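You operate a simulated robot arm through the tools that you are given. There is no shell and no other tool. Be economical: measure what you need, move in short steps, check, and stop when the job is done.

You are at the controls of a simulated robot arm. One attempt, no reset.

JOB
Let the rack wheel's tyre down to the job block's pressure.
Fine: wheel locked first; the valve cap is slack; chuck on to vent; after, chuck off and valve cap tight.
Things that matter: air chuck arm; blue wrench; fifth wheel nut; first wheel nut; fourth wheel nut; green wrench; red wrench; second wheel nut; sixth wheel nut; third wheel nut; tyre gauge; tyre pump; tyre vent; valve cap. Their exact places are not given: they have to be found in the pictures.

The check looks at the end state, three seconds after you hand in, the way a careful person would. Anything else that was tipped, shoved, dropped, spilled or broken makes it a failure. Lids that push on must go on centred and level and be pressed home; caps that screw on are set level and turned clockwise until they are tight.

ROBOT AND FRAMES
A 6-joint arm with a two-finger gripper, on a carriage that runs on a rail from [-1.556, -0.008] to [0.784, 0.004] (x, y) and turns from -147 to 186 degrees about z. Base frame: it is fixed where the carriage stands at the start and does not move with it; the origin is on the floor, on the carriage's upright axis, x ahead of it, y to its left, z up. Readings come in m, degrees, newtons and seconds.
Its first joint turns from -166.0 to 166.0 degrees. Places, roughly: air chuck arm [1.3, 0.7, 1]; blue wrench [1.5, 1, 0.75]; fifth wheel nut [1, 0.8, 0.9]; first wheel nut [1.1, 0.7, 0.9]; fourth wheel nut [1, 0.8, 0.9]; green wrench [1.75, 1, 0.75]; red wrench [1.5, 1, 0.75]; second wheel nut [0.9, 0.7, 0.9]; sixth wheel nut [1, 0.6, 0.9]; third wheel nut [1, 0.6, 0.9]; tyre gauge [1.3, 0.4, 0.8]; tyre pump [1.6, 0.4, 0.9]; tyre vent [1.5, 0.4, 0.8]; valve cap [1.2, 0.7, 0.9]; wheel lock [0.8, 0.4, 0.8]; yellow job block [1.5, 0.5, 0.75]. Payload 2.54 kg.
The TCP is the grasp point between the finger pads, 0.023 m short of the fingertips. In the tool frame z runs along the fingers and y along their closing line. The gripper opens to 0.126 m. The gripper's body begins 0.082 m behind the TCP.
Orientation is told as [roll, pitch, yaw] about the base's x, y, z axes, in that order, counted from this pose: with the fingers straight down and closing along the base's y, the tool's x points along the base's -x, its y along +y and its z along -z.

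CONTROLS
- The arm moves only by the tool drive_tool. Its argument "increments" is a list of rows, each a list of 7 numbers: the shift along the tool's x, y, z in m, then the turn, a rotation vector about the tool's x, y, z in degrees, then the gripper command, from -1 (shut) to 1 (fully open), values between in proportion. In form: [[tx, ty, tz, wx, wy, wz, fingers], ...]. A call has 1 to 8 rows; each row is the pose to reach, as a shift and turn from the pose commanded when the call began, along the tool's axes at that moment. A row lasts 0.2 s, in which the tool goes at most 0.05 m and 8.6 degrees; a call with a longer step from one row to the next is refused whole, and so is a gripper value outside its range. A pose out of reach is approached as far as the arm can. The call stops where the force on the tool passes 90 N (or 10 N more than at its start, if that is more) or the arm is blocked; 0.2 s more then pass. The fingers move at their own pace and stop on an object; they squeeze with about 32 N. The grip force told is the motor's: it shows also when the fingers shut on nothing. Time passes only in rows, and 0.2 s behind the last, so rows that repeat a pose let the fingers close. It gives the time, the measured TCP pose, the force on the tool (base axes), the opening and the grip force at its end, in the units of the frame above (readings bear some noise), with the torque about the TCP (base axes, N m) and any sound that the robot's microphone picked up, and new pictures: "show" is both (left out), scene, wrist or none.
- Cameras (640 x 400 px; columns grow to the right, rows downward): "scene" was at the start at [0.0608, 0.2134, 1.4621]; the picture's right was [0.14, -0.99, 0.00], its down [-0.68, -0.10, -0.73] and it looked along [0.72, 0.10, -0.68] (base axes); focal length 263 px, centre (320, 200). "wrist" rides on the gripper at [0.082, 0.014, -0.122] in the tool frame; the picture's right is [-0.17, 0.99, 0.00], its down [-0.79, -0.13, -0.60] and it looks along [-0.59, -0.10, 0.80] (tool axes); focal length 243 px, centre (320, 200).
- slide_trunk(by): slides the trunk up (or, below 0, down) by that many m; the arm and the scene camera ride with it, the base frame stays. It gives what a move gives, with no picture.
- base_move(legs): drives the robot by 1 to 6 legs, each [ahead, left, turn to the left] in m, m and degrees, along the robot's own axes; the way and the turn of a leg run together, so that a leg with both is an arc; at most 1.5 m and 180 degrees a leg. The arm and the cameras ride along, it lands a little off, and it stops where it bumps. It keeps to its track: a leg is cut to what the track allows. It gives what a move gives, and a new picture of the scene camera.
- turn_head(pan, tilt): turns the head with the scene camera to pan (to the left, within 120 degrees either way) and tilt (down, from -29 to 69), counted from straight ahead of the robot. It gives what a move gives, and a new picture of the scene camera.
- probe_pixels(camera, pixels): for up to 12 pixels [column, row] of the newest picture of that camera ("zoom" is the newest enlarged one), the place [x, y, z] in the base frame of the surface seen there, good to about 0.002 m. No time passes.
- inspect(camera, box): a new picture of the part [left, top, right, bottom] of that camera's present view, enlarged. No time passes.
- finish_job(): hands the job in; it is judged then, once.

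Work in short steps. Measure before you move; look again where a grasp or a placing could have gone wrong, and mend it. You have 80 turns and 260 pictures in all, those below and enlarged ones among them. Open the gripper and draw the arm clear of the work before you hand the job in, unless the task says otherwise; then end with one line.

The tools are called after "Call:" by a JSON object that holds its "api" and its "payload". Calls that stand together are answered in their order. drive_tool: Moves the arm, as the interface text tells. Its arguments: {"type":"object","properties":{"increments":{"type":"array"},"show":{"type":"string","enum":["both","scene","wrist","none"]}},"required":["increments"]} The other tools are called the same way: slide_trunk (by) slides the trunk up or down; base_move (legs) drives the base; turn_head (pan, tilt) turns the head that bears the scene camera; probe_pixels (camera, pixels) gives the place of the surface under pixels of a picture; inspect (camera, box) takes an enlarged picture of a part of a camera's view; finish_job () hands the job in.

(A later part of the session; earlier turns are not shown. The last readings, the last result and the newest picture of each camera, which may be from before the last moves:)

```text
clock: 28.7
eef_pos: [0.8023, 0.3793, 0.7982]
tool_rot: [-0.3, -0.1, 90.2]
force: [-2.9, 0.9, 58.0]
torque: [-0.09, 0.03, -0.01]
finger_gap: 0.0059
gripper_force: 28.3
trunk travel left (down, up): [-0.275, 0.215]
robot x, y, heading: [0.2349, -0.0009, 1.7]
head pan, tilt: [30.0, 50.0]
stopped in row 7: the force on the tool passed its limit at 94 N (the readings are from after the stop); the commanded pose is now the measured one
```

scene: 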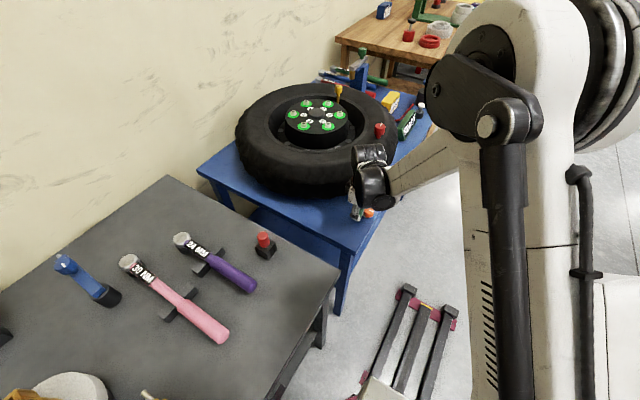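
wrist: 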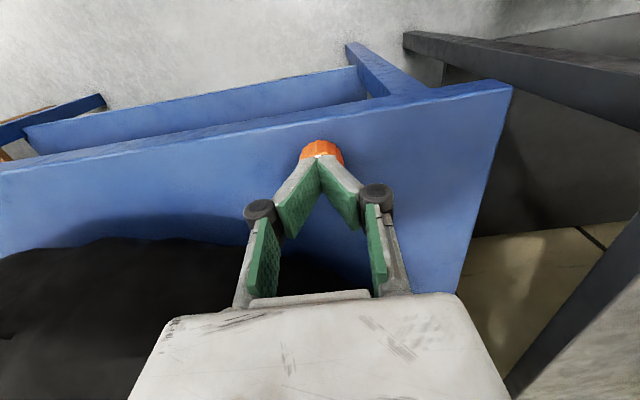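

Rigid: not a push knob. I back off, tuck the arm and drive ahead to inspect the chuck arm and wheel before deciding about the lock.

Call:
{"api": "drive_tool", "payload": {"increments": [[0, 0, -0.05, 0, 0, 0, -0.5], [0, 0, -0.1, 0, 0, 0, -0.5], [0.05, 0, -0.15, 0, 0, 0, -0.5], [0.1, 0, -0.2, 0, 0, 0, -0.5], [0.14, 0, -0.25, 0, 0, 0, -0.5]], "show": "none"}}

Call:
{"api": "base_move", "payload": {"legs": [[0.5, 0, 0]]}}

Call:
{"api": "turn_head", "payload": {"pan": 55, "tilt": 42}}

```text
refused: row 3 steps farther than a row can; nothing moved
```

```text
clock: 30.0
eef_pos: [0.8954, 0.3729, 0.794]
tool_rot: [0.1, 0.5, 90.0]
force: [0.2, -0.6, 0.2]
torque: [0.01, 0.0, 0.01]
finger_gap: 0.0
gripper_force: 27.7
trunk travel left (down, up): [-0.275, 0.215]
robot x, y, heading: [0.328, 0.0039, 1.6]
head pan, tilt: [30.0, 50.0]
stopped in leg 1: the robot was blocked; the commanded pose is now the measured one
```

scene: 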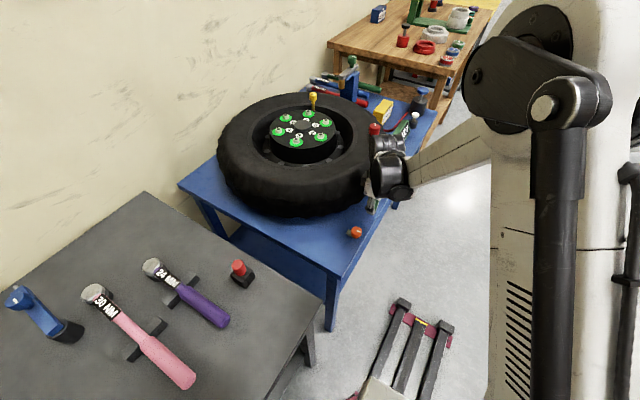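

```text
clock: 30.9
eef_pos: [0.895, 0.3734, 0.7927]
tool_rot: [0.2, 0.4, 90.0]
force: [-0.7, 0.4, -0.4]
torque: [0.01, 0.04, 0.02]
finger_gap: 0.0
gripper_force: 28.4
trunk travel left (down, up): [-0.275, 0.215]
robot x, y, heading: [0.3236, 0.0001, 1.6]
head pan, tilt: [55.0, 42.0]
```

scene: 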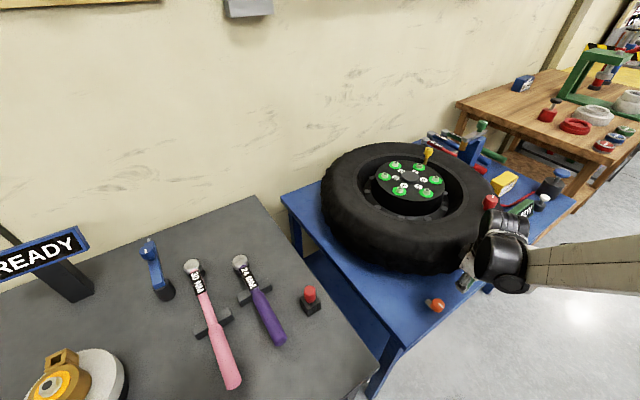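

The rejected retreat left the arm low and the base stopped when the gripper touched the tyre. I withdraw toward -y and up, then check for damage.

Call:
{"api": "drive_tool", "payload": {"increments": [[0.03, 0, 0, 0, 0, 0, -0.5], [0.06, 0, -0.02, 0, 0, 0, -0.5], [0.1, 0, -0.04, 0, 0, 0, -0.5], [0.12, 0, -0.08, 0, 0, 0, -0.5], [0.13, 0, -0.12, 0, 0, 0, -0.5], [0.14, 0, -0.165, 0, 0, 0, -0.5], [0.14, 0, -0.21, 0, 0, 0, -0.5], [0.14, 0, -0.255, 0, 0, 0, -0.5]], "show": "scene"}}

Call:
{"api": "inspect", "payload": {"camera": "scene", "box": [300, 110, 580, 320]}}

Call:
{"api": "inspect", "payload": {"camera": "scene", "box": [415, 285, 463, 325]}}

```text
clock: 32.7
eef_pos: [0.8986, 0.2333, 1.0512]
tool_rot: [0.1, 0.4, 89.9]
force: [-0.6, 0.0, 0.0]
torque: [-0.01, 0.03, -0.01]
finger_gap: 0.0314
gripper_force: 0.1
trunk travel left (down, up): [-0.275, 0.215]
robot x, y, heading: [0.325, 0.0027, 1.8]
head pan, tilt: [55.0, 42.0]
```

scene: 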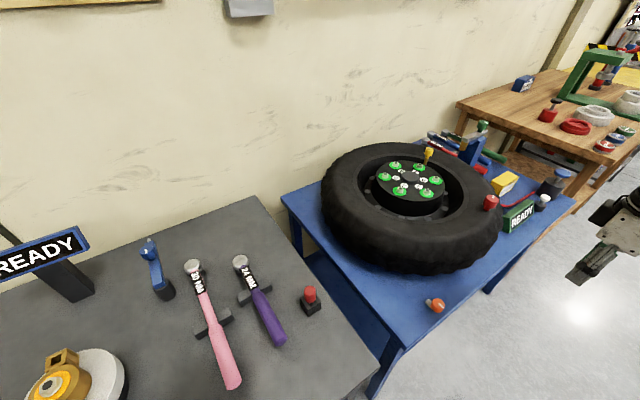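

```text
1.90 times, centred on (440, 215) of scene
```

zoom: 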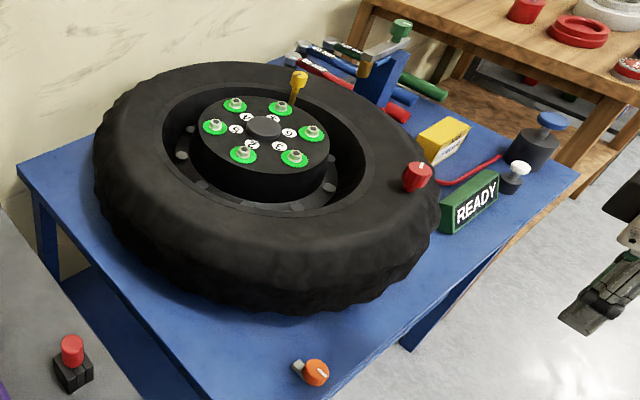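

```text
10.00 times, centred on (439, 305) of scene
```

zoom: 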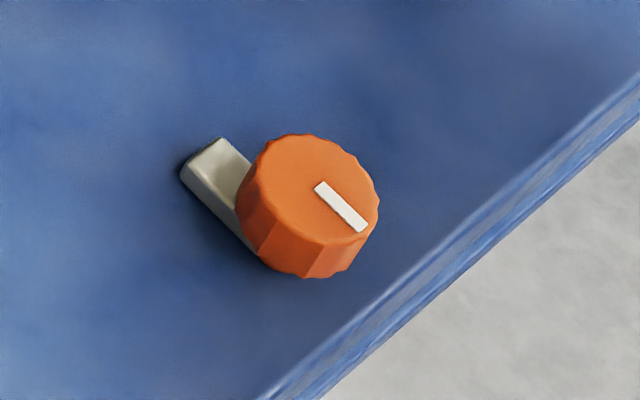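

Nothing tipped. I check the cap's place again (it tells whether the shove turned the wheel), with the chuck details.

Call:
{"api": "inspect", "payload": {"camera": "scene", "box": [410, 115, 510, 185]}}

Call:
{"api": "probe_pixels", "payload": {"camera": "zoom", "pixels": [[112, 212], [112, 228], [105, 250], [455, 55], [390, 100], [310, 140], [398, 200], [60, 335]]}}

```text
5.71 times, centred on (460, 150) of scene
```

zoom: 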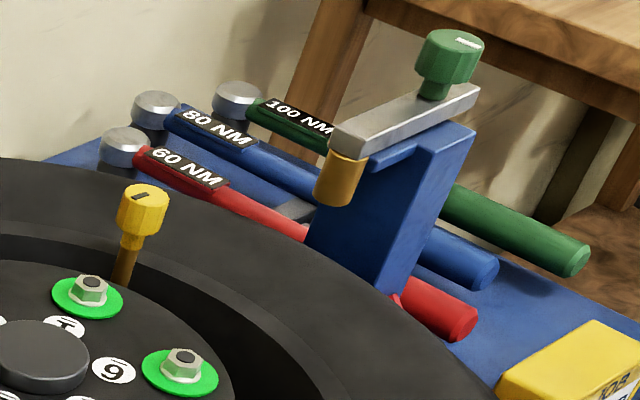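

```text
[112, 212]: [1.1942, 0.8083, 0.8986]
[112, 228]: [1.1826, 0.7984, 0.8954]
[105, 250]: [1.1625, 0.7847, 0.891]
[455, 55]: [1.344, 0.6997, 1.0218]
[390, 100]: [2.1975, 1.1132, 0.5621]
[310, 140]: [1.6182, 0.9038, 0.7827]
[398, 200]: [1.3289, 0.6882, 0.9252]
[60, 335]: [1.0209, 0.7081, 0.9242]
```

Call:
{"api": "probe_pixels", "payload": {"camera": "zoom", "pixels": [[142, 197], [140, 235], [122, 275], [340, 178], [360, 130], [470, 100], [440, 85], [467, 43], [375, 380], [60, 342], [92, 285]]}}

Call:
{"api": "base_move", "payload": {"legs": [[0.44, 0, 0]]}}

Call:
{"api": "turn_head", "payload": {"pan": 48, "tilt": 38}}

Call:
{"api": "inspect", "payload": {"camera": "scene", "box": [220, 100, 440, 260]}}

```text
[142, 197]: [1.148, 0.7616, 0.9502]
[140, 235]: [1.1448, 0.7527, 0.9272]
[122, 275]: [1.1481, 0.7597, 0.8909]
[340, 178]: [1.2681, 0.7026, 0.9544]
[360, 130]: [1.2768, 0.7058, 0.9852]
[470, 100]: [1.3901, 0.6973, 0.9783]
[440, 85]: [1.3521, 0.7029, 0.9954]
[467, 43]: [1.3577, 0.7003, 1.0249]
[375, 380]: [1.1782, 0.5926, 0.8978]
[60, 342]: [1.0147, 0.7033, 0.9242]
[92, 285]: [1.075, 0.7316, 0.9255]
```

```text
clock: 35.3
eef_pos: [1.3254, 0.2421, 1.0519]
tool_rot: [0.0, 0.4, 90.5]
force: [0.3, 0.1, -0.7]
torque: [0.0, -0.04, 0.01]
finger_gap: 0.0319
gripper_force: 0.1
trunk travel left (down, up): [-0.275, 0.215]
robot x, y, heading: [0.7523, 0.001, 2.4]
head pan, tilt: [55.0, 42.0]
```

scene: 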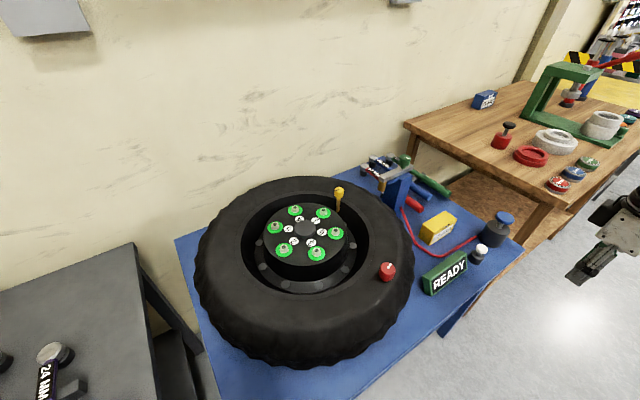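

```text
clock: 36.0
eef_pos: [1.325, 0.2408, 1.0514]
tool_rot: [0.1, 0.5, 90.5]
force: [0.3, 1.1, -0.3]
torque: [0.02, 0.01, 0.02]
finger_gap: 0.0314
gripper_force: 0.1
trunk travel left (down, up): [-0.275, 0.215]
robot x, y, heading: [0.7548, 0.0033, 2.4]
head pan, tilt: [48.0, 38.0]
```

scene: 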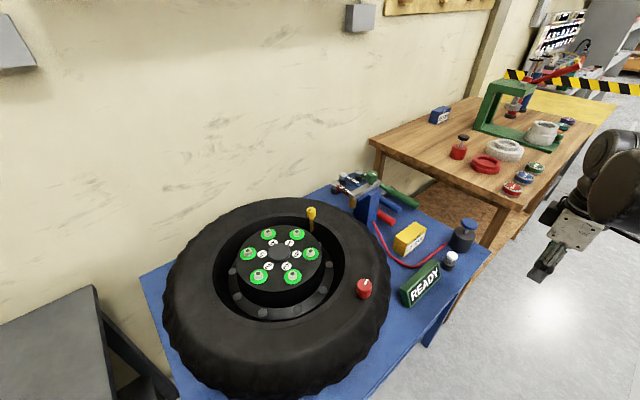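

```text
2.50 times, centred on (330, 180) of scene
```

zoom: 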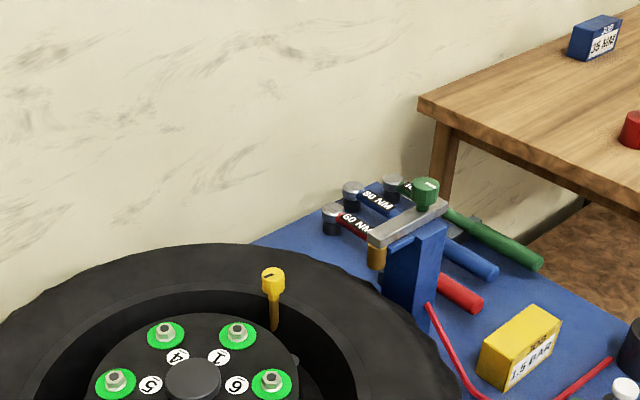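

The cap has moved from (1.151, 0.703) to (1.148, 0.762): the wheel turns freely, so it really was unlocked and my bump turned it ~22°. I check the red knob and the hub to get the centre and rotation.

Call:
{"api": "inspect", "payload": {"camera": "scene", "box": [220, 195, 400, 315]}}

Call:
{"api": "probe_pixels", "payload": {"camera": "scene", "pixels": [[364, 284], [364, 295], [278, 252], [311, 211], [312, 228], [269, 233], [296, 233], [313, 253], [293, 276], [259, 276], [246, 253]]}}

```text
3.33 times, centred on (310, 255) of scene
```

zoom: 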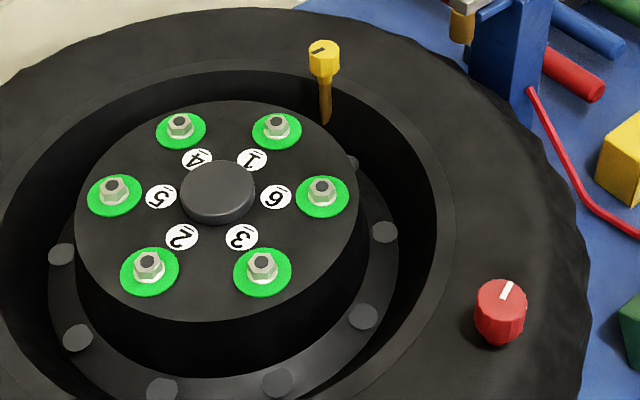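

```text
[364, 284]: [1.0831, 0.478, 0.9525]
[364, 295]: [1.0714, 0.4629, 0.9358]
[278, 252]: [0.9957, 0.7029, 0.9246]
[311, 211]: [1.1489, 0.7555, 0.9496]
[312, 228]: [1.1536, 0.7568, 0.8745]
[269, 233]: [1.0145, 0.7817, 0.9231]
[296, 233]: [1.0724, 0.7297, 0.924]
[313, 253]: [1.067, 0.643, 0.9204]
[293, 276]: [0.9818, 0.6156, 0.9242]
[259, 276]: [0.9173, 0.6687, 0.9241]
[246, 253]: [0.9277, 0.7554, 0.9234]
```

The red knob moved with the wheel (now top at (1.083, 0.478)), so it is the wheel's hand grip. Likely the lock only engages at the right wheel angle, with the valve facing the chuck. I drive to x≈0.4 where both grip and lock are in reach.

Call:
{"api": "base_move", "payload": {"legs": [[-0.36, 0, -1]]}}

Call:
{"api": "turn_head", "payload": {"pan": 42, "tilt": 40}}

Call:
{"api": "inspect", "payload": {"camera": "scene", "box": [280, 120, 480, 245]}}

```text
clock: 38.3
eef_pos: [0.9665, 0.2294, 1.0508]
tool_rot: [0.1, 0.4, 89.6]
force: [0.1, 0.1, -0.7]
torque: [0.01, -0.03, -0.02]
finger_gap: 0.0313
gripper_force: 0.2
trunk travel left (down, up): [-0.275, 0.215]
robot x, y, heading: [0.3862, 0.0014, 1.2]
head pan, tilt: [48.0, 38.0]
```

scene: 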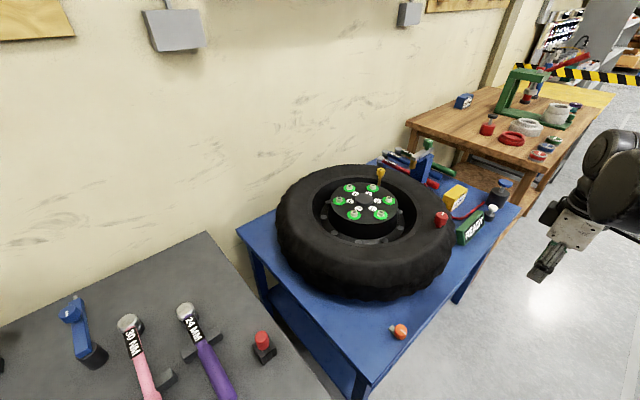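

```text
clock: 39.0
eef_pos: [0.9671, 0.2296, 1.0507]
tool_rot: [0.2, 0.4, 89.5]
force: [0.7, 0.4, -0.3]
torque: [0.0, -0.01, 0.01]
finger_gap: 0.0315
gripper_force: 0.0
trunk travel left (down, up): [-0.275, 0.215]
robot x, y, heading: [0.3898, 0.0003, 1.3]
head pan, tilt: [42.0, 40.0]
```

scene: 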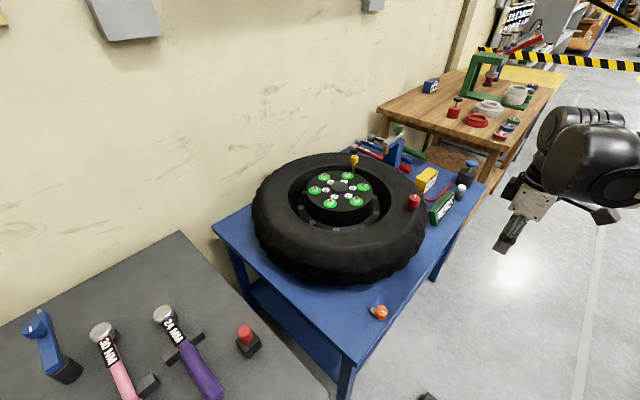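

```text
3.20 times, centred on (380, 182) of scene
```

zoom: 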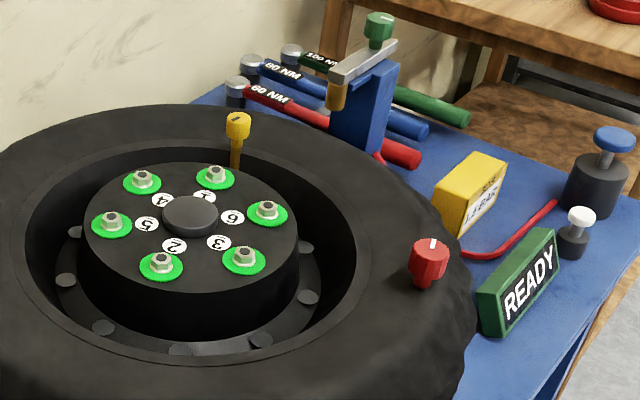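

Call:
{"api": "probe_pixels", "payload": {"camera": "zoom", "pixels": [[430, 250], [418, 250], [444, 250], [238, 120], [432, 242]]}}

Call:
{"api": "drive_tool", "payload": {"increments": [[-0.04, -0.018, 0, 0, 0, -3, 0], [-0.08, -0.036, 0, 0, 0, -6, 0], [-0.12, -0.054, 0, 0, 0, -9, 0], [-0.16, -0.072, 0, 0, 0, -12, 0], [-0.2, -0.09, 0, 0, 0, -15, 0], [-0.24, -0.11, 0, 0, 0, -18, 0], [-0.247, -0.114, 0, 0, 0, -21, 0]], "show": "wrist"}}

```text
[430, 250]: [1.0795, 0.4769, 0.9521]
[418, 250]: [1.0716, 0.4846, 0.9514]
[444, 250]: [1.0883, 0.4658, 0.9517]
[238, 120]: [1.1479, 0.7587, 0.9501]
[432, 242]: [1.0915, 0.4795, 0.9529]
```

```text
clock: 40.6
eef_pos: [1.083, 0.4728, 1.0502]
tool_rot: [0.2, 0.3, 110.5]
force: [0.6, -0.1, -1.2]
torque: [-0.08, -0.02, 0.01]
finger_gap: 0.063
gripper_force: 0.0
trunk travel left (down, up): [-0.275, 0.215]
robot x, y, heading: [0.3885, 0.001, 1.0]
head pan, tilt: [42.0, 40.0]
```

wrist: 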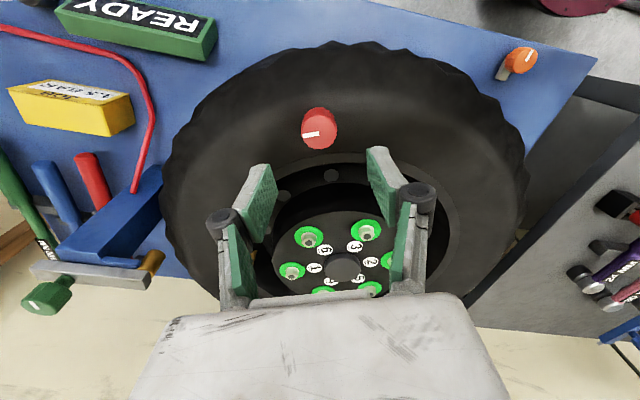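

Red knob at wrist (318,128) is right below the tool. I descend and close on it.

Call:
{"api": "drive_tool", "payload": {"increments": [[0, -0.001, 0.04, 0, 0, 0, 0], [0, -0.001, 0.08, 0, 0, 0, 0], [0, -0.001, 0.106, 0, 0, 0, 0], [0, -0.001, 0.106, 0, 0, 0, -0.7], [0, -0.001, 0.106, 0, 0, 0, -1], [0, -0.001, 0.106, 0, 0, 0, -1]], "show": "wrist"}}

```text
clock: 42.0
eef_pos: [1.0845, 0.4722, 0.9413]
tool_rot: [0.2, 0.3, 110.6]
force: [-1.2, -2.0, -5.9]
torque: [-0.02, 0.08, 0.17]
finger_gap: 0.0335
gripper_force: 45.0
trunk travel left (down, up): [-0.275, 0.215]
robot x, y, heading: [0.389, 0.0005, 1.3]
head pan, tilt: [42.0, 40.0]
```

wrist: 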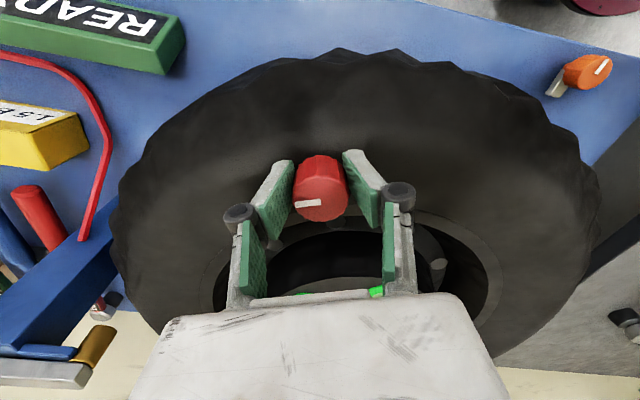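

Gripped (gap 0.0335). I swing the wheel back along its arc by 21° about (1.0, 0.70).

Call:
{"api": "drive_tool", "payload": {"increments": [[-0.0005, 0.0147, 0, 0, 0, 3.5, -1], [-0.0019, 0.0294, 0, 0, 0, 7, -1], [-0.0042, 0.0441, 0, 0, 0, 10.5, -1], [-0.0074, 0.0585, 0, 0, 0, 14, -1], [-0.0115, 0.0728, 0, 0, 0, 17.5, -1], [-0.0164, 0.0868, 0, 0, 0, 21, -1]]}}

Call:
{"api": "inspect", "payload": {"camera": "scene", "box": [280, 120, 480, 245]}}

```text
clock: 43.4
eef_pos: [0.9975, 0.4583, 0.9432]
tool_rot: [0.2, 0.4, 89.4]
force: [1.1, -11.6, -22.4]
torque: [-0.35, -0.14, 0.14]
finger_gap: 0.0334
gripper_force: 45.5
trunk travel left (down, up): [-0.275, 0.215]
robot x, y, heading: [0.3873, 0.002, 1.2]
head pan, tilt: [42.0, 40.0]
```

scene: 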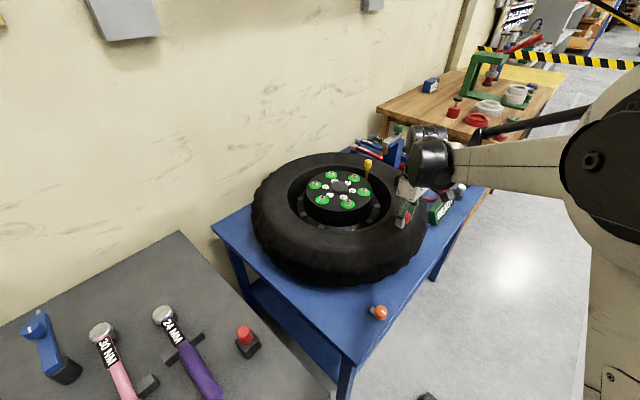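
wrist: 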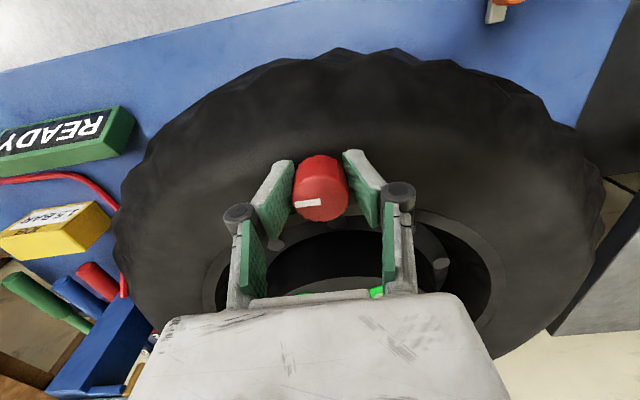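

```text
3.20 times, centred on (380, 182) of scene
```

zoom: 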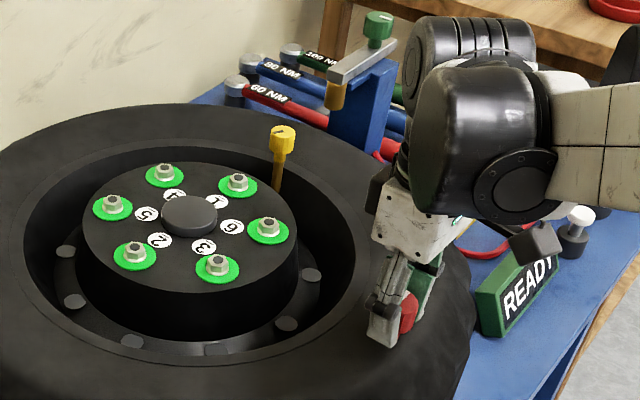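

Call:
{"api": "probe_pixels", "payload": {"camera": "zoom", "pixels": [[282, 131], [282, 150], [279, 182], [238, 180], [135, 252], [189, 213], [335, 95], [112, 205], [270, 225]]}}

Call:
{"api": "drive_tool", "payload": {"increments": [[0, 0, 0, 0, 0, 0, 0], [0, 0, 0, 0, 0, 0, 0], [0, 0, -0.04, 0, 0, 0, 0], [0, 0, -0.08, 0, 0, 0, 0]], "show": "wrist"}}

```text
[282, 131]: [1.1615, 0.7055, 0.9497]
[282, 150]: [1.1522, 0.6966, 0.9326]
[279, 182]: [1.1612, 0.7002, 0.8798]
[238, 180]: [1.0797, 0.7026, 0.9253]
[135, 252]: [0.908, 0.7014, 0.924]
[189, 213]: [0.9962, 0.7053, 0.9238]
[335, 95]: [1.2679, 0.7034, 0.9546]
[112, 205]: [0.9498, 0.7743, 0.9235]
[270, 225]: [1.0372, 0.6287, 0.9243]
```

```text
clock: 44.4
eef_pos: [0.9963, 0.4621, 1.0194]
tool_rot: [0.1, 0.5, 89.5]
force: [-0.3, -0.6, 0.1]
torque: [-0.04, 0.02, 0.01]
finger_gap: 0.0632
gripper_force: 0.1
trunk travel left (down, up): [-0.275, 0.215]
robot x, y, heading: [0.3905, 0.0037, 1.1]
head pan, tilt: [42.0, 40.0]
```

wrist: 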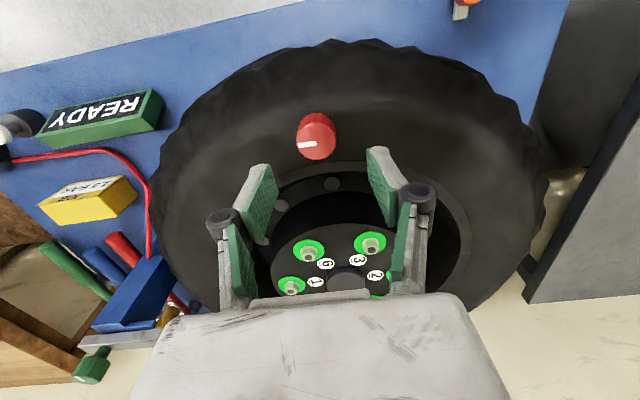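

The wheel is back with nuts 1–2 on the x line and the valve at (1.161, 0.705). Now I return over the lock knob.

Call:
{"api": "drive_tool", "payload": {"increments": [[0.022, 0.048, 0, 0, 0, 0, 0], [0.043, 0.09, 0, 0, 0, 0, 0], [0.065, 0.133, 0, 0, 0, 0, 0], [0.075, 0.165, 0, 0, 0, 0, 0], [0.086, 0.193, 0, 0, 0, 0, 0], [0.086, 0.193, 0.045, 0, 0, 0, 0], [0.086, 0.193, 0.09, 0, 0, 0, 0], [0.086, 0.193, 0.135, 0, 0, 0, 0]], "show": "wrist"}}

```text
refused: row 1 steps farther than a row can; nothing moved
```

Call:
{"api": "drive_tool", "payload": {"increments": [[0.018, 0.04, 0, 0, 0, 0, 0], [0.036, 0.08, 0, 0, 0, 0, 0], [0.054, 0.12, 0, 0, 0, 0, 0], [0.072, 0.16, 0, 0, 0, 0, 0], [0.086, 0.193, 0, 0, 0, 0, 0], [0.086, 0.193, 0.045, 0, 0, 0, 0], [0.086, 0.193, 0.09, 0, 0, 0, 0], [0.086, 0.193, 0.135, 0, 0, 0, 0]], "show": "wrist"}}

```text
clock: 46.2
eef_pos: [0.8028, 0.3747, 0.8887]
tool_rot: [0.2, 0.5, 89.5]
force: [0.0, 0.0, -0.4]
torque: [-0.01, 0.04, 0.0]
finger_gap: 0.063
gripper_force: 0.1
trunk travel left (down, up): [-0.275, 0.215]
robot x, y, heading: [0.3887, 0.0014, 1.1]
head pan, tilt: [42.0, 40.0]
```

wrist: 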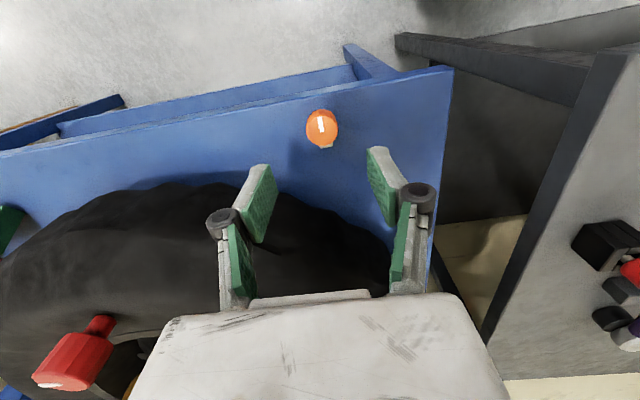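

Knob is below at (322,127). I descend to TCP z≈0.777, tune y by +3 mm, close, and turn clockwise 16°.

Call:
{"api": "drive_tool", "payload": {"increments": [[-0.003, 0.001, 0.045, 0, 0, 0, 0], [-0.003, 0.001, 0.09, 0, 0, 0, 0], [-0.003, 0.001, 0.112, 0, 0, 0, 0], [-0.003, 0.001, 0.112, 0, 0, 0, -1], [-0.003, 0.001, 0.112, 0, 0, 0, -1], [-0.003, 0.001, 0.112, 0, 0, 0, -1], [-0.003, 0.001, 0.112, 0, 0, 8, -1], [-0.003, 0.001, 0.112, 0, 0, 16, -1]], "show": "wrist"}}

Call:
{"api": "inspect", "payload": {"camera": "wrist", "box": [280, 140, 360, 220]}}

```text
clock: 48.0
eef_pos: [0.8006, 0.3777, 0.7763]
tool_rot: [0.0, 0.4, 73.5]
force: [10.1, 2.3, -9.9]
torque: [0.01, -0.26, 0.91]
finger_gap: 0.0316
gripper_force: 45.0
trunk travel left (down, up): [-0.275, 0.215]
robot x, y, heading: [0.395, 0.0024, 1.1]
head pan, tilt: [42.0, 40.0]
```

wrist: 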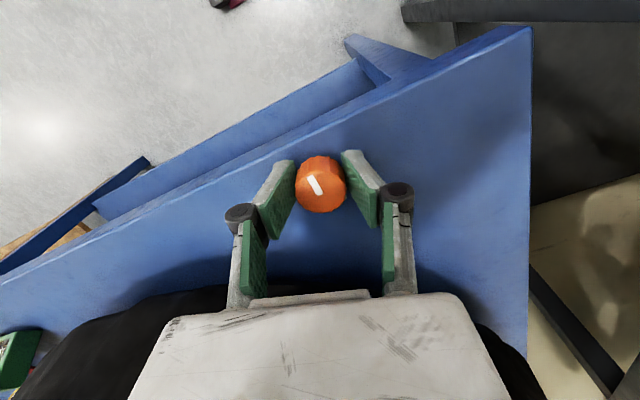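

```text
5.00 times, centred on (320, 180) of wrist
```

zoom: 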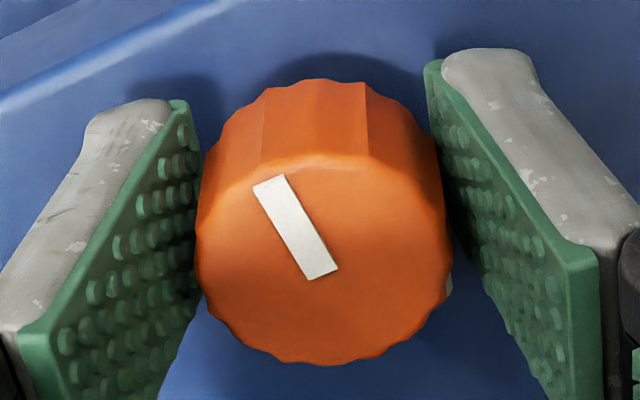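

Still not clockwise. I try anticlockwise at this wheel angle.

Call:
{"api": "drive_tool", "payload": {"increments": [[0, 0, 0, 0, 0, -7, -1], [0, 0, 0, 0, 0, -14, -1], [0, 0, 0, 0, 0, -21, -1], [0, 0, 0, 0, 0, -28, -1], [0, 0, 0, 0, 0, -35, -1], [0, 0, 0, 0, 0, -42, -1]], "show": "wrist"}}

Call:
{"api": "inspect", "payload": {"camera": "wrist", "box": [280, 140, 360, 220]}}

```text
clock: 49.4
eef_pos: [0.8045, 0.3768, 0.7774]
tool_rot: [0.1, 0.4, 115.5]
force: [45.9, 2.9, 17.7]
torque: [0.13, -1.06, -1.02]
finger_gap: 0.0325
gripper_force: 45.2
trunk travel left (down, up): [-0.275, 0.215]
robot x, y, heading: [0.3935, 0.0029, 1.2]
head pan, tilt: [42.0, 40.0]
```

wrist: 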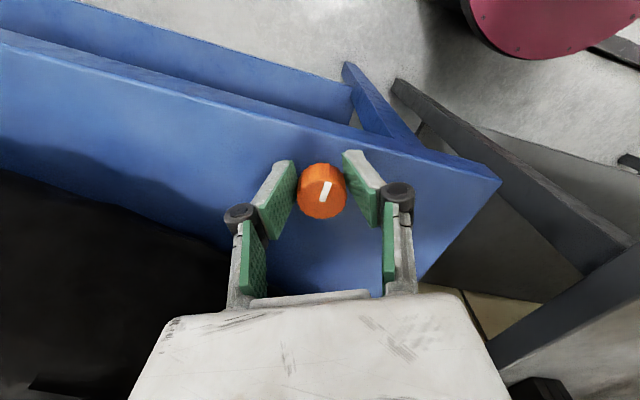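

```text
5.00 times, centred on (320, 180) of wrist
```

zoom: 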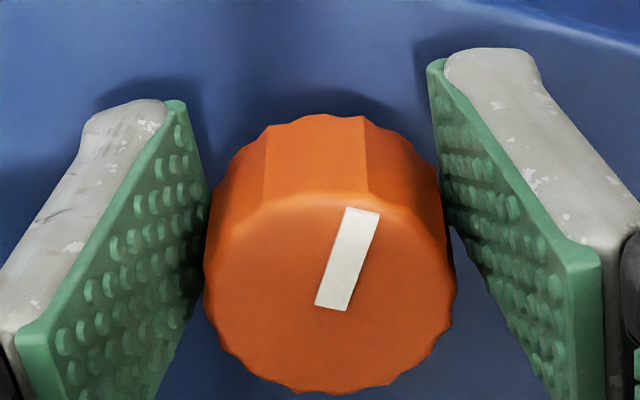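

Still fixed to ±1 N·m. The knob looks like a plain handle fixed on a bar pointing to the wheel, as the red grip is fixed on the tyre – so perhaps it is a sliding bolt. I regrip at yaw 90 and push toward +y (the wheel).

Call:
{"api": "drive_tool", "payload": {"increments": [[0, 0, 0, 0, 0, 0, 0], [0, 0, 0, 0, 0, 0, 0], [0, 0, 0, 0, 0, 8.5, 0], [0, 0, 0, 0, 0, 17, 0], [0, 0, 0, 0, 0, 25.5, 0], [0, 0, 0, 0, 0, 25.5, -1], [0, 0, 0, 0, 0, 25.5, -1], [0, 0, 0, 0, 0, 25.5, -1]], "show": "none"}}

Call:
{"api": "drive_tool", "payload": {"increments": [[-0.004, 0, 0, 0, 0, 0, -1], [-0.008, 0, 0, 0, 0, 0, -1], [-0.012, 0, 0, 0, 0, 0, -1], [-0.016, 0, 0, 0, 0, 0, -1]], "show": "wrist"}}

Call:
{"api": "inspect", "payload": {"camera": "wrist", "box": [280, 130, 360, 220]}}

```text
clock: 51.2
eef_pos: [0.8015, 0.3772, 0.7774]
tool_rot: [0.1, 0.4, 90.0]
force: [1.7, -0.4, 0.3]
torque: [0.08, -0.04, -0.24]
finger_gap: 0.0324
gripper_force: 45.2
trunk travel left (down, up): [-0.275, 0.215]
robot x, y, heading: [0.3935, 0.0022, 1.3]
head pan, tilt: [42.0, 40.0]
```

```text
clock: 52.2
eef_pos: [0.8006, 0.3922, 0.7765]
tool_rot: [0.2, 0.4, 89.9]
force: [1.0, -3.5, -5.7]
torque: [-0.2, -0.12, -0.17]
finger_gap: 0.0324
gripper_force: 45.4
trunk travel left (down, up): [-0.275, 0.215]
robot x, y, heading: [0.3896, 0.0017, 1.5]
head pan, tilt: [42.0, 40.0]
```

wrist: 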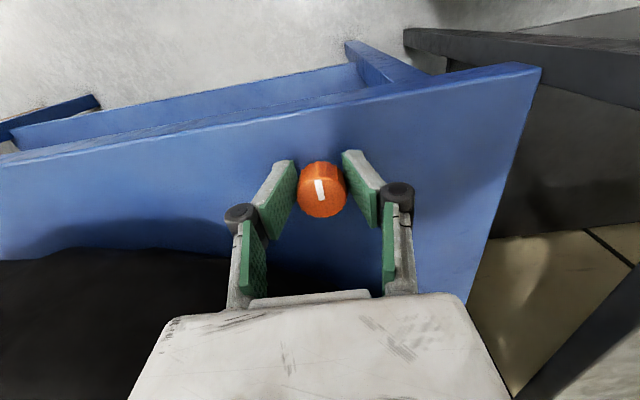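

```text
4.44 times, centred on (320, 175) of wrist
```

zoom: 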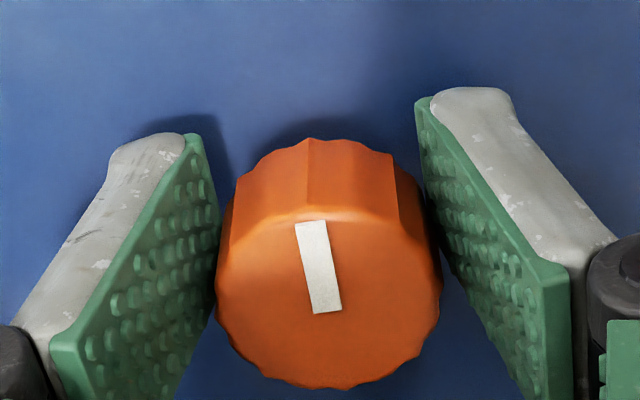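

The knob slid 15 mm with the gripper at low force: it is a sliding bolt. I continue until it stops.

Call:
{"api": "drive_tool", "payload": {"increments": [[-0.004, 0, 0, 0, 0, 0, -1], [-0.008, 0, 0, 0, 0, 0, -1], [-0.012, 0, 0, 0, 0, 0, -1], [-0.016, 0, 0, 0, 0, 0, -1], [-0.02, 0, 0, 0, 0, 0, -1]], "show": "both"}}

Call:
{"api": "inspect", "payload": {"camera": "wrist", "box": [280, 130, 360, 220]}}

```text
clock: 53.4
eef_pos: [0.8021, 0.4117, 0.7772]
tool_rot: [0.0, 0.4, 90.0]
force: [-2.5, -41.0, 1.6]
torque: [-0.89, 0.03, -0.02]
finger_gap: 0.0326
gripper_force: 45.4
trunk travel left (down, up): [-0.275, 0.215]
robot x, y, heading: [0.3952, -0.0008, 1.2]
head pan, tilt: [42.0, 40.0]
```

scene: 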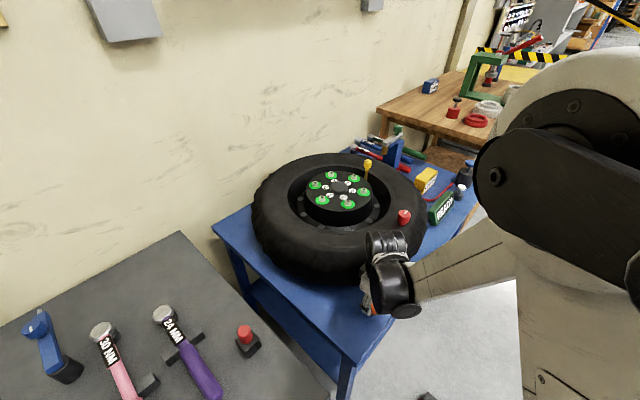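
wrist: 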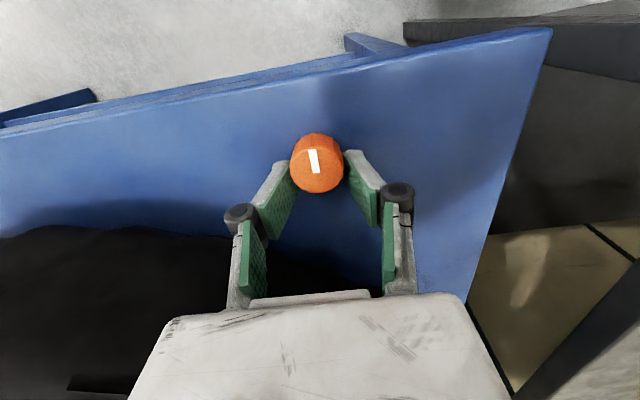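

```text
4.44 times, centred on (320, 175) of wrist
```

zoom: 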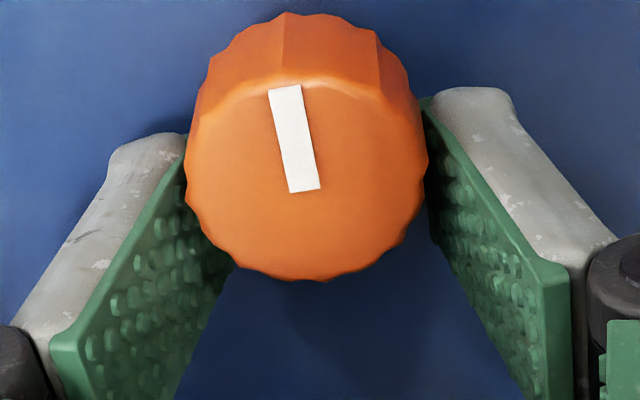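

It hit a stop (41 N) and the fingers slipped past. I release, lift and measure the knob's place.

Call:
{"api": "drive_tool", "payload": {"increments": [[0, 0, 0, 0, 0, 0, 0], [0, 0, 0, 0, 0, 0, 0], [0, 0, 0, 0, 0, 0, 0], [0.02, 0, -0.04, 0, 0, 0, 0], [0.04, 0, -0.08, 0, 0, 0, 0], [0.06, 0, -0.12, 0, 0, 0, 0], [0.09, 0, -0.16, 0, 0, 0, 0], [0.12, 0, -0.2, 0, 0, 0, 0]], "show": "both"}}

Call:
{"api": "inspect", "payload": {"camera": "scene", "box": [350, 285, 414, 330]}}

```text
clock: 55.2
eef_pos: [0.7983, 0.2989, 0.9787]
tool_rot: [0.0, 0.3, 89.9]
force: [0.7, 0.2, 0.2]
torque: [-0.11, 0.02, 0.0]
finger_gap: 0.063
gripper_force: 0.1
trunk travel left (down, up): [-0.275, 0.215]
robot x, y, heading: [0.3889, 0.0029, 1.2]
head pan, tilt: [42.0, 40.0]
```

scene: 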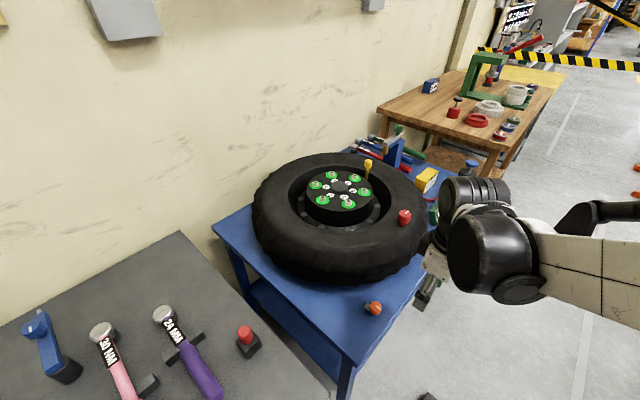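
wrist: 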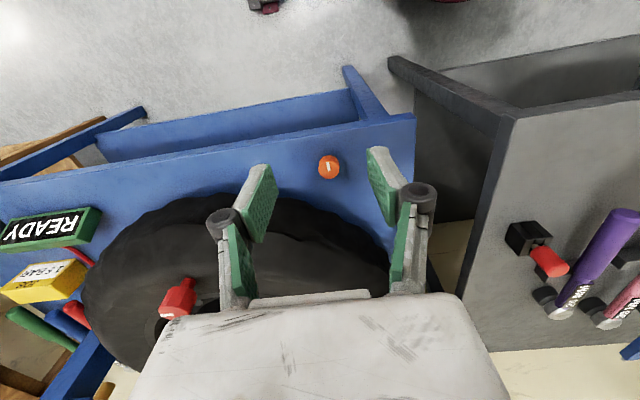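

```text
8.89 times, centred on (382, 308) of scene
```

zoom: 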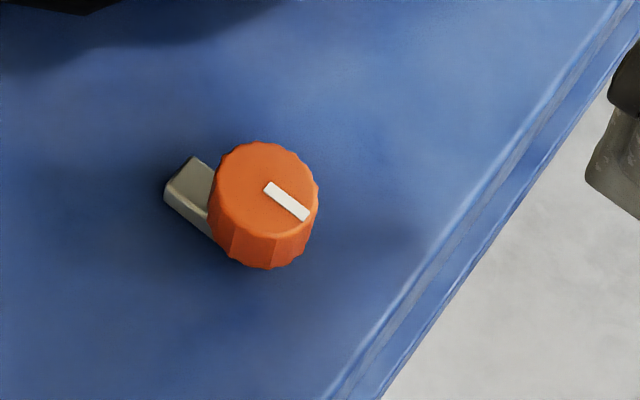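

Call:
{"api": "probe_pixels", "payload": {"camera": "zoom", "pixels": [[265, 188], [190, 175], [168, 198], [210, 160]]}}

Call:
{"api": "drive_tool", "payload": {"increments": [[-0.03, -0.03, -0.02, 0, 0, 0, 0], [-0.06, -0.06, -0.04, 0, 0, 0, 0], [-0.09, -0.09, -0.06, 0, 0, 0, 0], [-0.11, -0.125, -0.06, 0, 0, 0, 0], [-0.13, -0.165, -0.06, 0, 0, 0, 0], [-0.157, -0.197, -0.06, 0, 0, 0, 0], [-0.157, -0.197, -0.02, 0, 0, 0, 0]], "show": "both"}}

```text
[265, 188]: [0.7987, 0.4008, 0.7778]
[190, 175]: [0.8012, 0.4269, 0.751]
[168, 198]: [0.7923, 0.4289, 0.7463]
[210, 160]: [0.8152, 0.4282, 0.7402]
```

```text
clock: 56.8
eef_pos: [1.0027, 0.4582, 0.9939]
tool_rot: [0.0, 0.4, 90.0]
force: [0.0, 0.4, -0.6]
torque: [-0.01, -0.03, -0.01]
finger_gap: 0.0629
gripper_force: 0.1
trunk travel left (down, up): [-0.275, 0.215]
robot x, y, heading: [0.3901, 0.0031, 1.1]
head pan, tilt: [42.0, 40.0]
```

scene: 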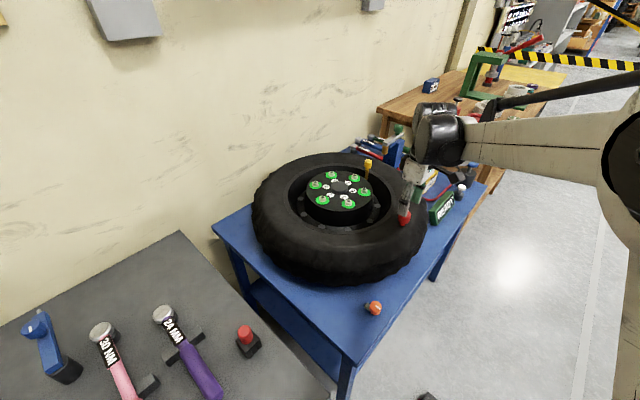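
wrist: 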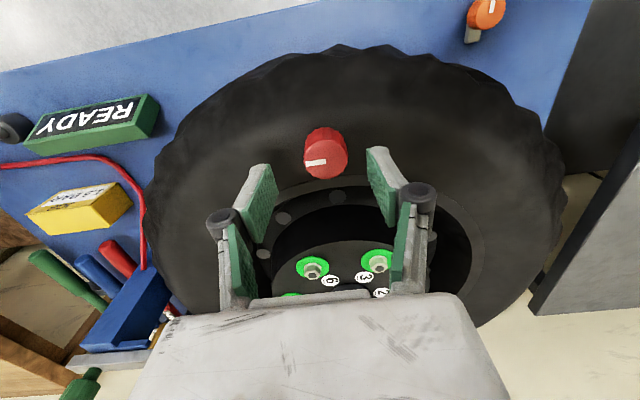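

The bolt moved ~22 mm (knob now y≈0.401). I grip the wheel's red knob and nudge it a few mm to verify the wheel is locked.

Call:
{"api": "drive_tool", "payload": {"increments": [[0, 0, 0.025, 0, 0, 0, 0], [0, 0, 0.05, 0, 0, 0, 0], [0, 0, 0.05, 0, 0, 0, -1], [0, 0, 0.05, 0, 0, 0, -1], [0, 0, 0.05, 0, 0, 0, -1], [0, 0.004, 0.05, 0, 0, 0, -1], [0, 0.008, 0.05, 0, 0, 0, -1]], "show": "wrist"}}

```text
clock: 58.4
eef_pos: [0.9985, 0.4539, 0.9456]
tool_rot: [-0.2, 0.1, 89.8]
force: [70.9, 33.5, 33.0]
torque: [0.3, -1.83, -0.1]
finger_gap: 0.0347
gripper_force: 44.7
trunk travel left (down, up): [-0.275, 0.215]
robot x, y, heading: [0.3913, -0.0004, 1.4]
head pan, tilt: [42.0, 40.0]
```

wrist: 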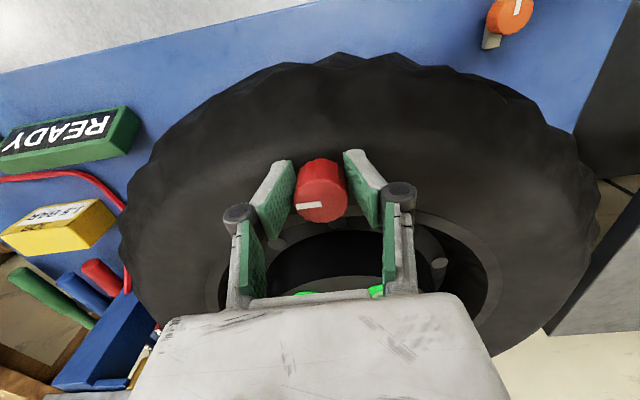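

71 N resistance: the wheel is locked. I release, lift clear, and drive to x≈0.77 for the chuck arm.

Call:
{"api": "drive_tool", "payload": {"increments": [[0, -0.006, 0, 0, 0, 0, 0], [0, -0.006, 0, 0, 0, 0, 0], [0, -0.004, -0.04, 0, 0, 0, 0], [0, -0.004, -0.08, 0, 0, 0, 0], [0.04, -0.004, -0.1, 0, 0, 0, 0], [0.08, -0.004, -0.12, 0, 0, 0, 0], [0.12, -0.004, -0.14, 0, 0, 0, 0], [0.16, -0.004, -0.16, 0, 0, 0, 0]], "show": "none"}}

Call:
{"api": "base_move", "payload": {"legs": [[0.37, 0, 0]]}}

Call:
{"api": "turn_head", "payload": {"pan": 42, "tilt": 35}}

Call:
{"api": "inspect", "payload": {"camera": "scene", "box": [260, 110, 500, 260]}}

```text
clock: 60.2
eef_pos: [0.9943, 0.2927, 1.109]
tool_rot: [0.1, 0.4, 90.0]
force: [0.4, 0.3, 0.8]
torque: [-0.05, 0.05, -0.03]
finger_gap: 0.0629
gripper_force: 0.0
trunk travel left (down, up): [-0.275, 0.215]
robot x, y, heading: [0.3925, 0.0021, 1.3]
head pan, tilt: [42.0, 40.0]
```

```text
clock: 62.5
eef_pos: [1.3556, 0.2995, 1.1091]
tool_rot: [0.1, 0.3, 90.5]
force: [0.5, 0.2, -0.1]
torque: [0.0, 0.02, 0.0]
finger_gap: 0.0631
gripper_force: 0.2
trunk travel left (down, up): [-0.275, 0.215]
robot x, y, heading: [0.7574, 0.0072, 1.8]
head pan, tilt: [42.0, 40.0]
```

scene: 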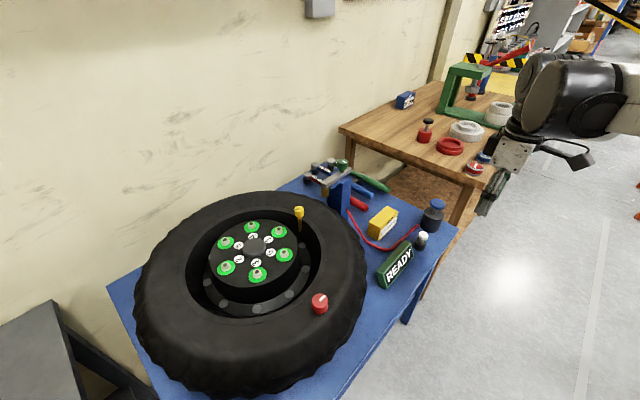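

```text
clock: 63.2
eef_pos: [1.3568, 0.2998, 1.1093]
tool_rot: [0.1, 0.4, 90.4]
force: [0.5, 0.1, 0.3]
torque: [-0.01, 0.01, 0.01]
finger_gap: 0.0631
gripper_force: 0.2
trunk travel left (down, up): [-0.275, 0.215]
robot x, y, heading: [0.7538, 0.0028, 1.6]
head pan, tilt: [42.0, 35.0]
```

scene: 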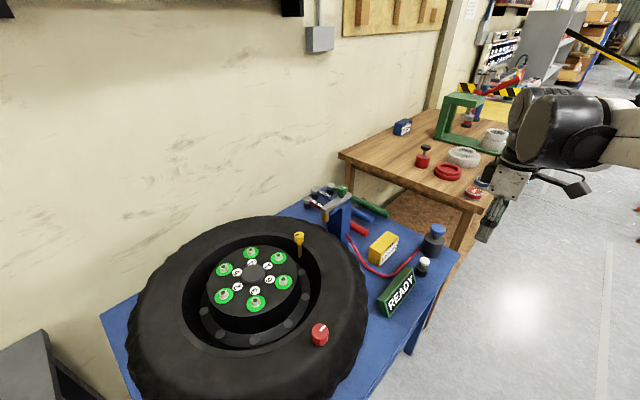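

```text
2.67 times, centred on (380, 185) of scene
```

zoom: 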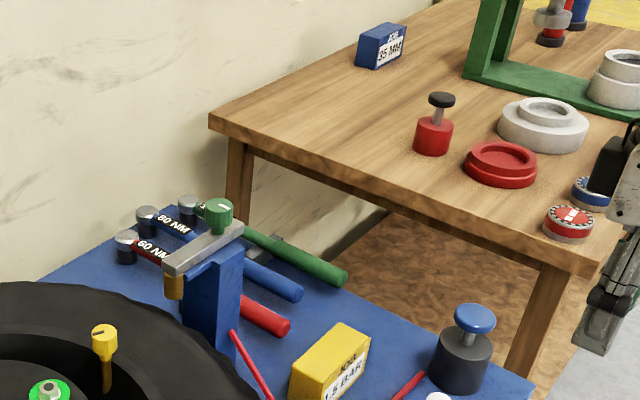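

I measure the green handle and the chuck.

Call:
{"api": "inspect", "payload": {"camera": "scene", "box": [290, 170, 370, 250]}}

Call:
{"api": "probe_pixels", "payload": {"camera": "scene", "pixels": [[342, 188], [338, 190], [346, 190], [342, 194], [330, 203], [325, 216], [325, 222], [299, 236]]}}

```text
5.00 times, centred on (330, 210) of scene
```

zoom: 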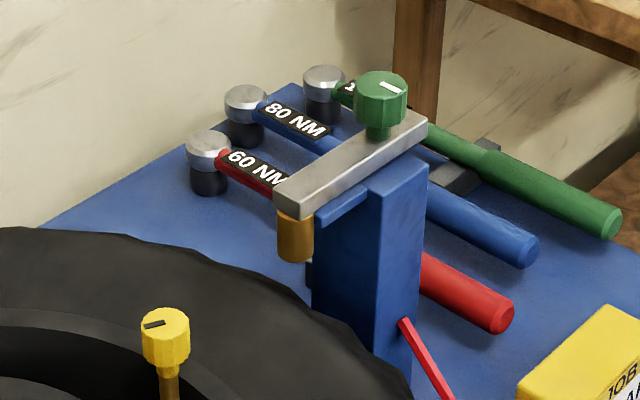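

```text
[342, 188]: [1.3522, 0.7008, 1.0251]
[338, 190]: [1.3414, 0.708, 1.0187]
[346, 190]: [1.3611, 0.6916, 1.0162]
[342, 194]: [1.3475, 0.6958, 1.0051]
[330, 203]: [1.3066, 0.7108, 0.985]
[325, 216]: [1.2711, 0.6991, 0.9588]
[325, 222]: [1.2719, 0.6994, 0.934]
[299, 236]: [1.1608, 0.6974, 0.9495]
```

The arm seems to ride on a guide toward the valve. I move over the green handle (1.351, 0.700).

Call:
{"api": "drive_tool", "payload": {"increments": [[-0.05, 0, 0, 0, 0, 0, 0], [-0.1, 0, 0, 0, 0, 0, 0], [-0.15, 0, 0, 0, 0, 0, 0], [-0.2, 0, 0, 0, 0, 0, 0], [-0.25, 0.001, 0, 0, 0, 0, 0], [-0.3, 0.002, 0, 0, 0, 0, 0], [-0.35, 0.003, 0, 0, 0, 0, 0], [-0.398, 0.003, 0, 0, 0, 0, 0]], "show": "both"}}

```text
clock: 65.0
eef_pos: [1.3497, 0.698, 1.1094]
tool_rot: [0.1, 0.4, 90.5]
force: [-0.6, 0.6, 0.7]
torque: [0.07, -0.03, -0.03]
finger_gap: 0.0627
gripper_force: 0.1
trunk travel left (down, up): [-0.275, 0.215]
robot x, y, heading: [0.7563, 0.0034, 1.8]
head pan, tilt: [42.0, 35.0]
```

scene: 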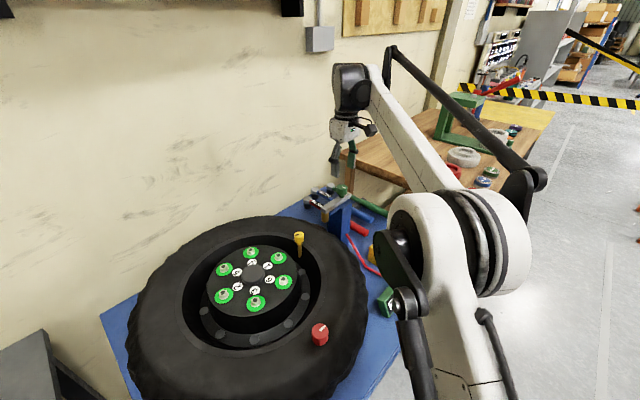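
wrist: 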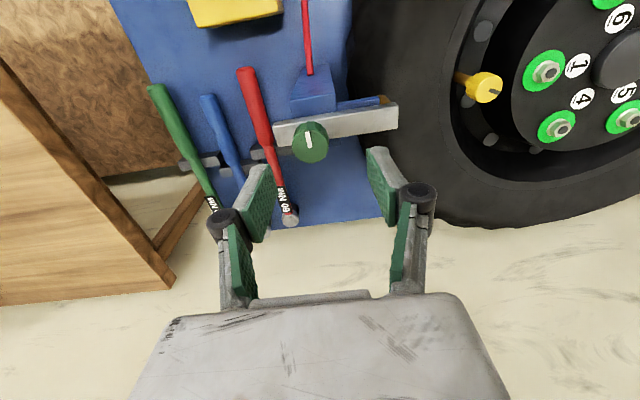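

Call:
{"api": "probe_pixels", "payload": {"camera": "wrist", "pixels": [[308, 131], [296, 138], [322, 138], [310, 126], [485, 84], [491, 92], [390, 118], [278, 132]]}}

```text
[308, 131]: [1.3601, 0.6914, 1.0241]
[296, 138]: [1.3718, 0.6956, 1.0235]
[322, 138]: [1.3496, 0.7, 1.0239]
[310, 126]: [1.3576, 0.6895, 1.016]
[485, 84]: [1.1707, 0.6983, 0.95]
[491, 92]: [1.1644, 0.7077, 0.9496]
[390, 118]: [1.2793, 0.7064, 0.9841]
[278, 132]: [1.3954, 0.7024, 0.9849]
```

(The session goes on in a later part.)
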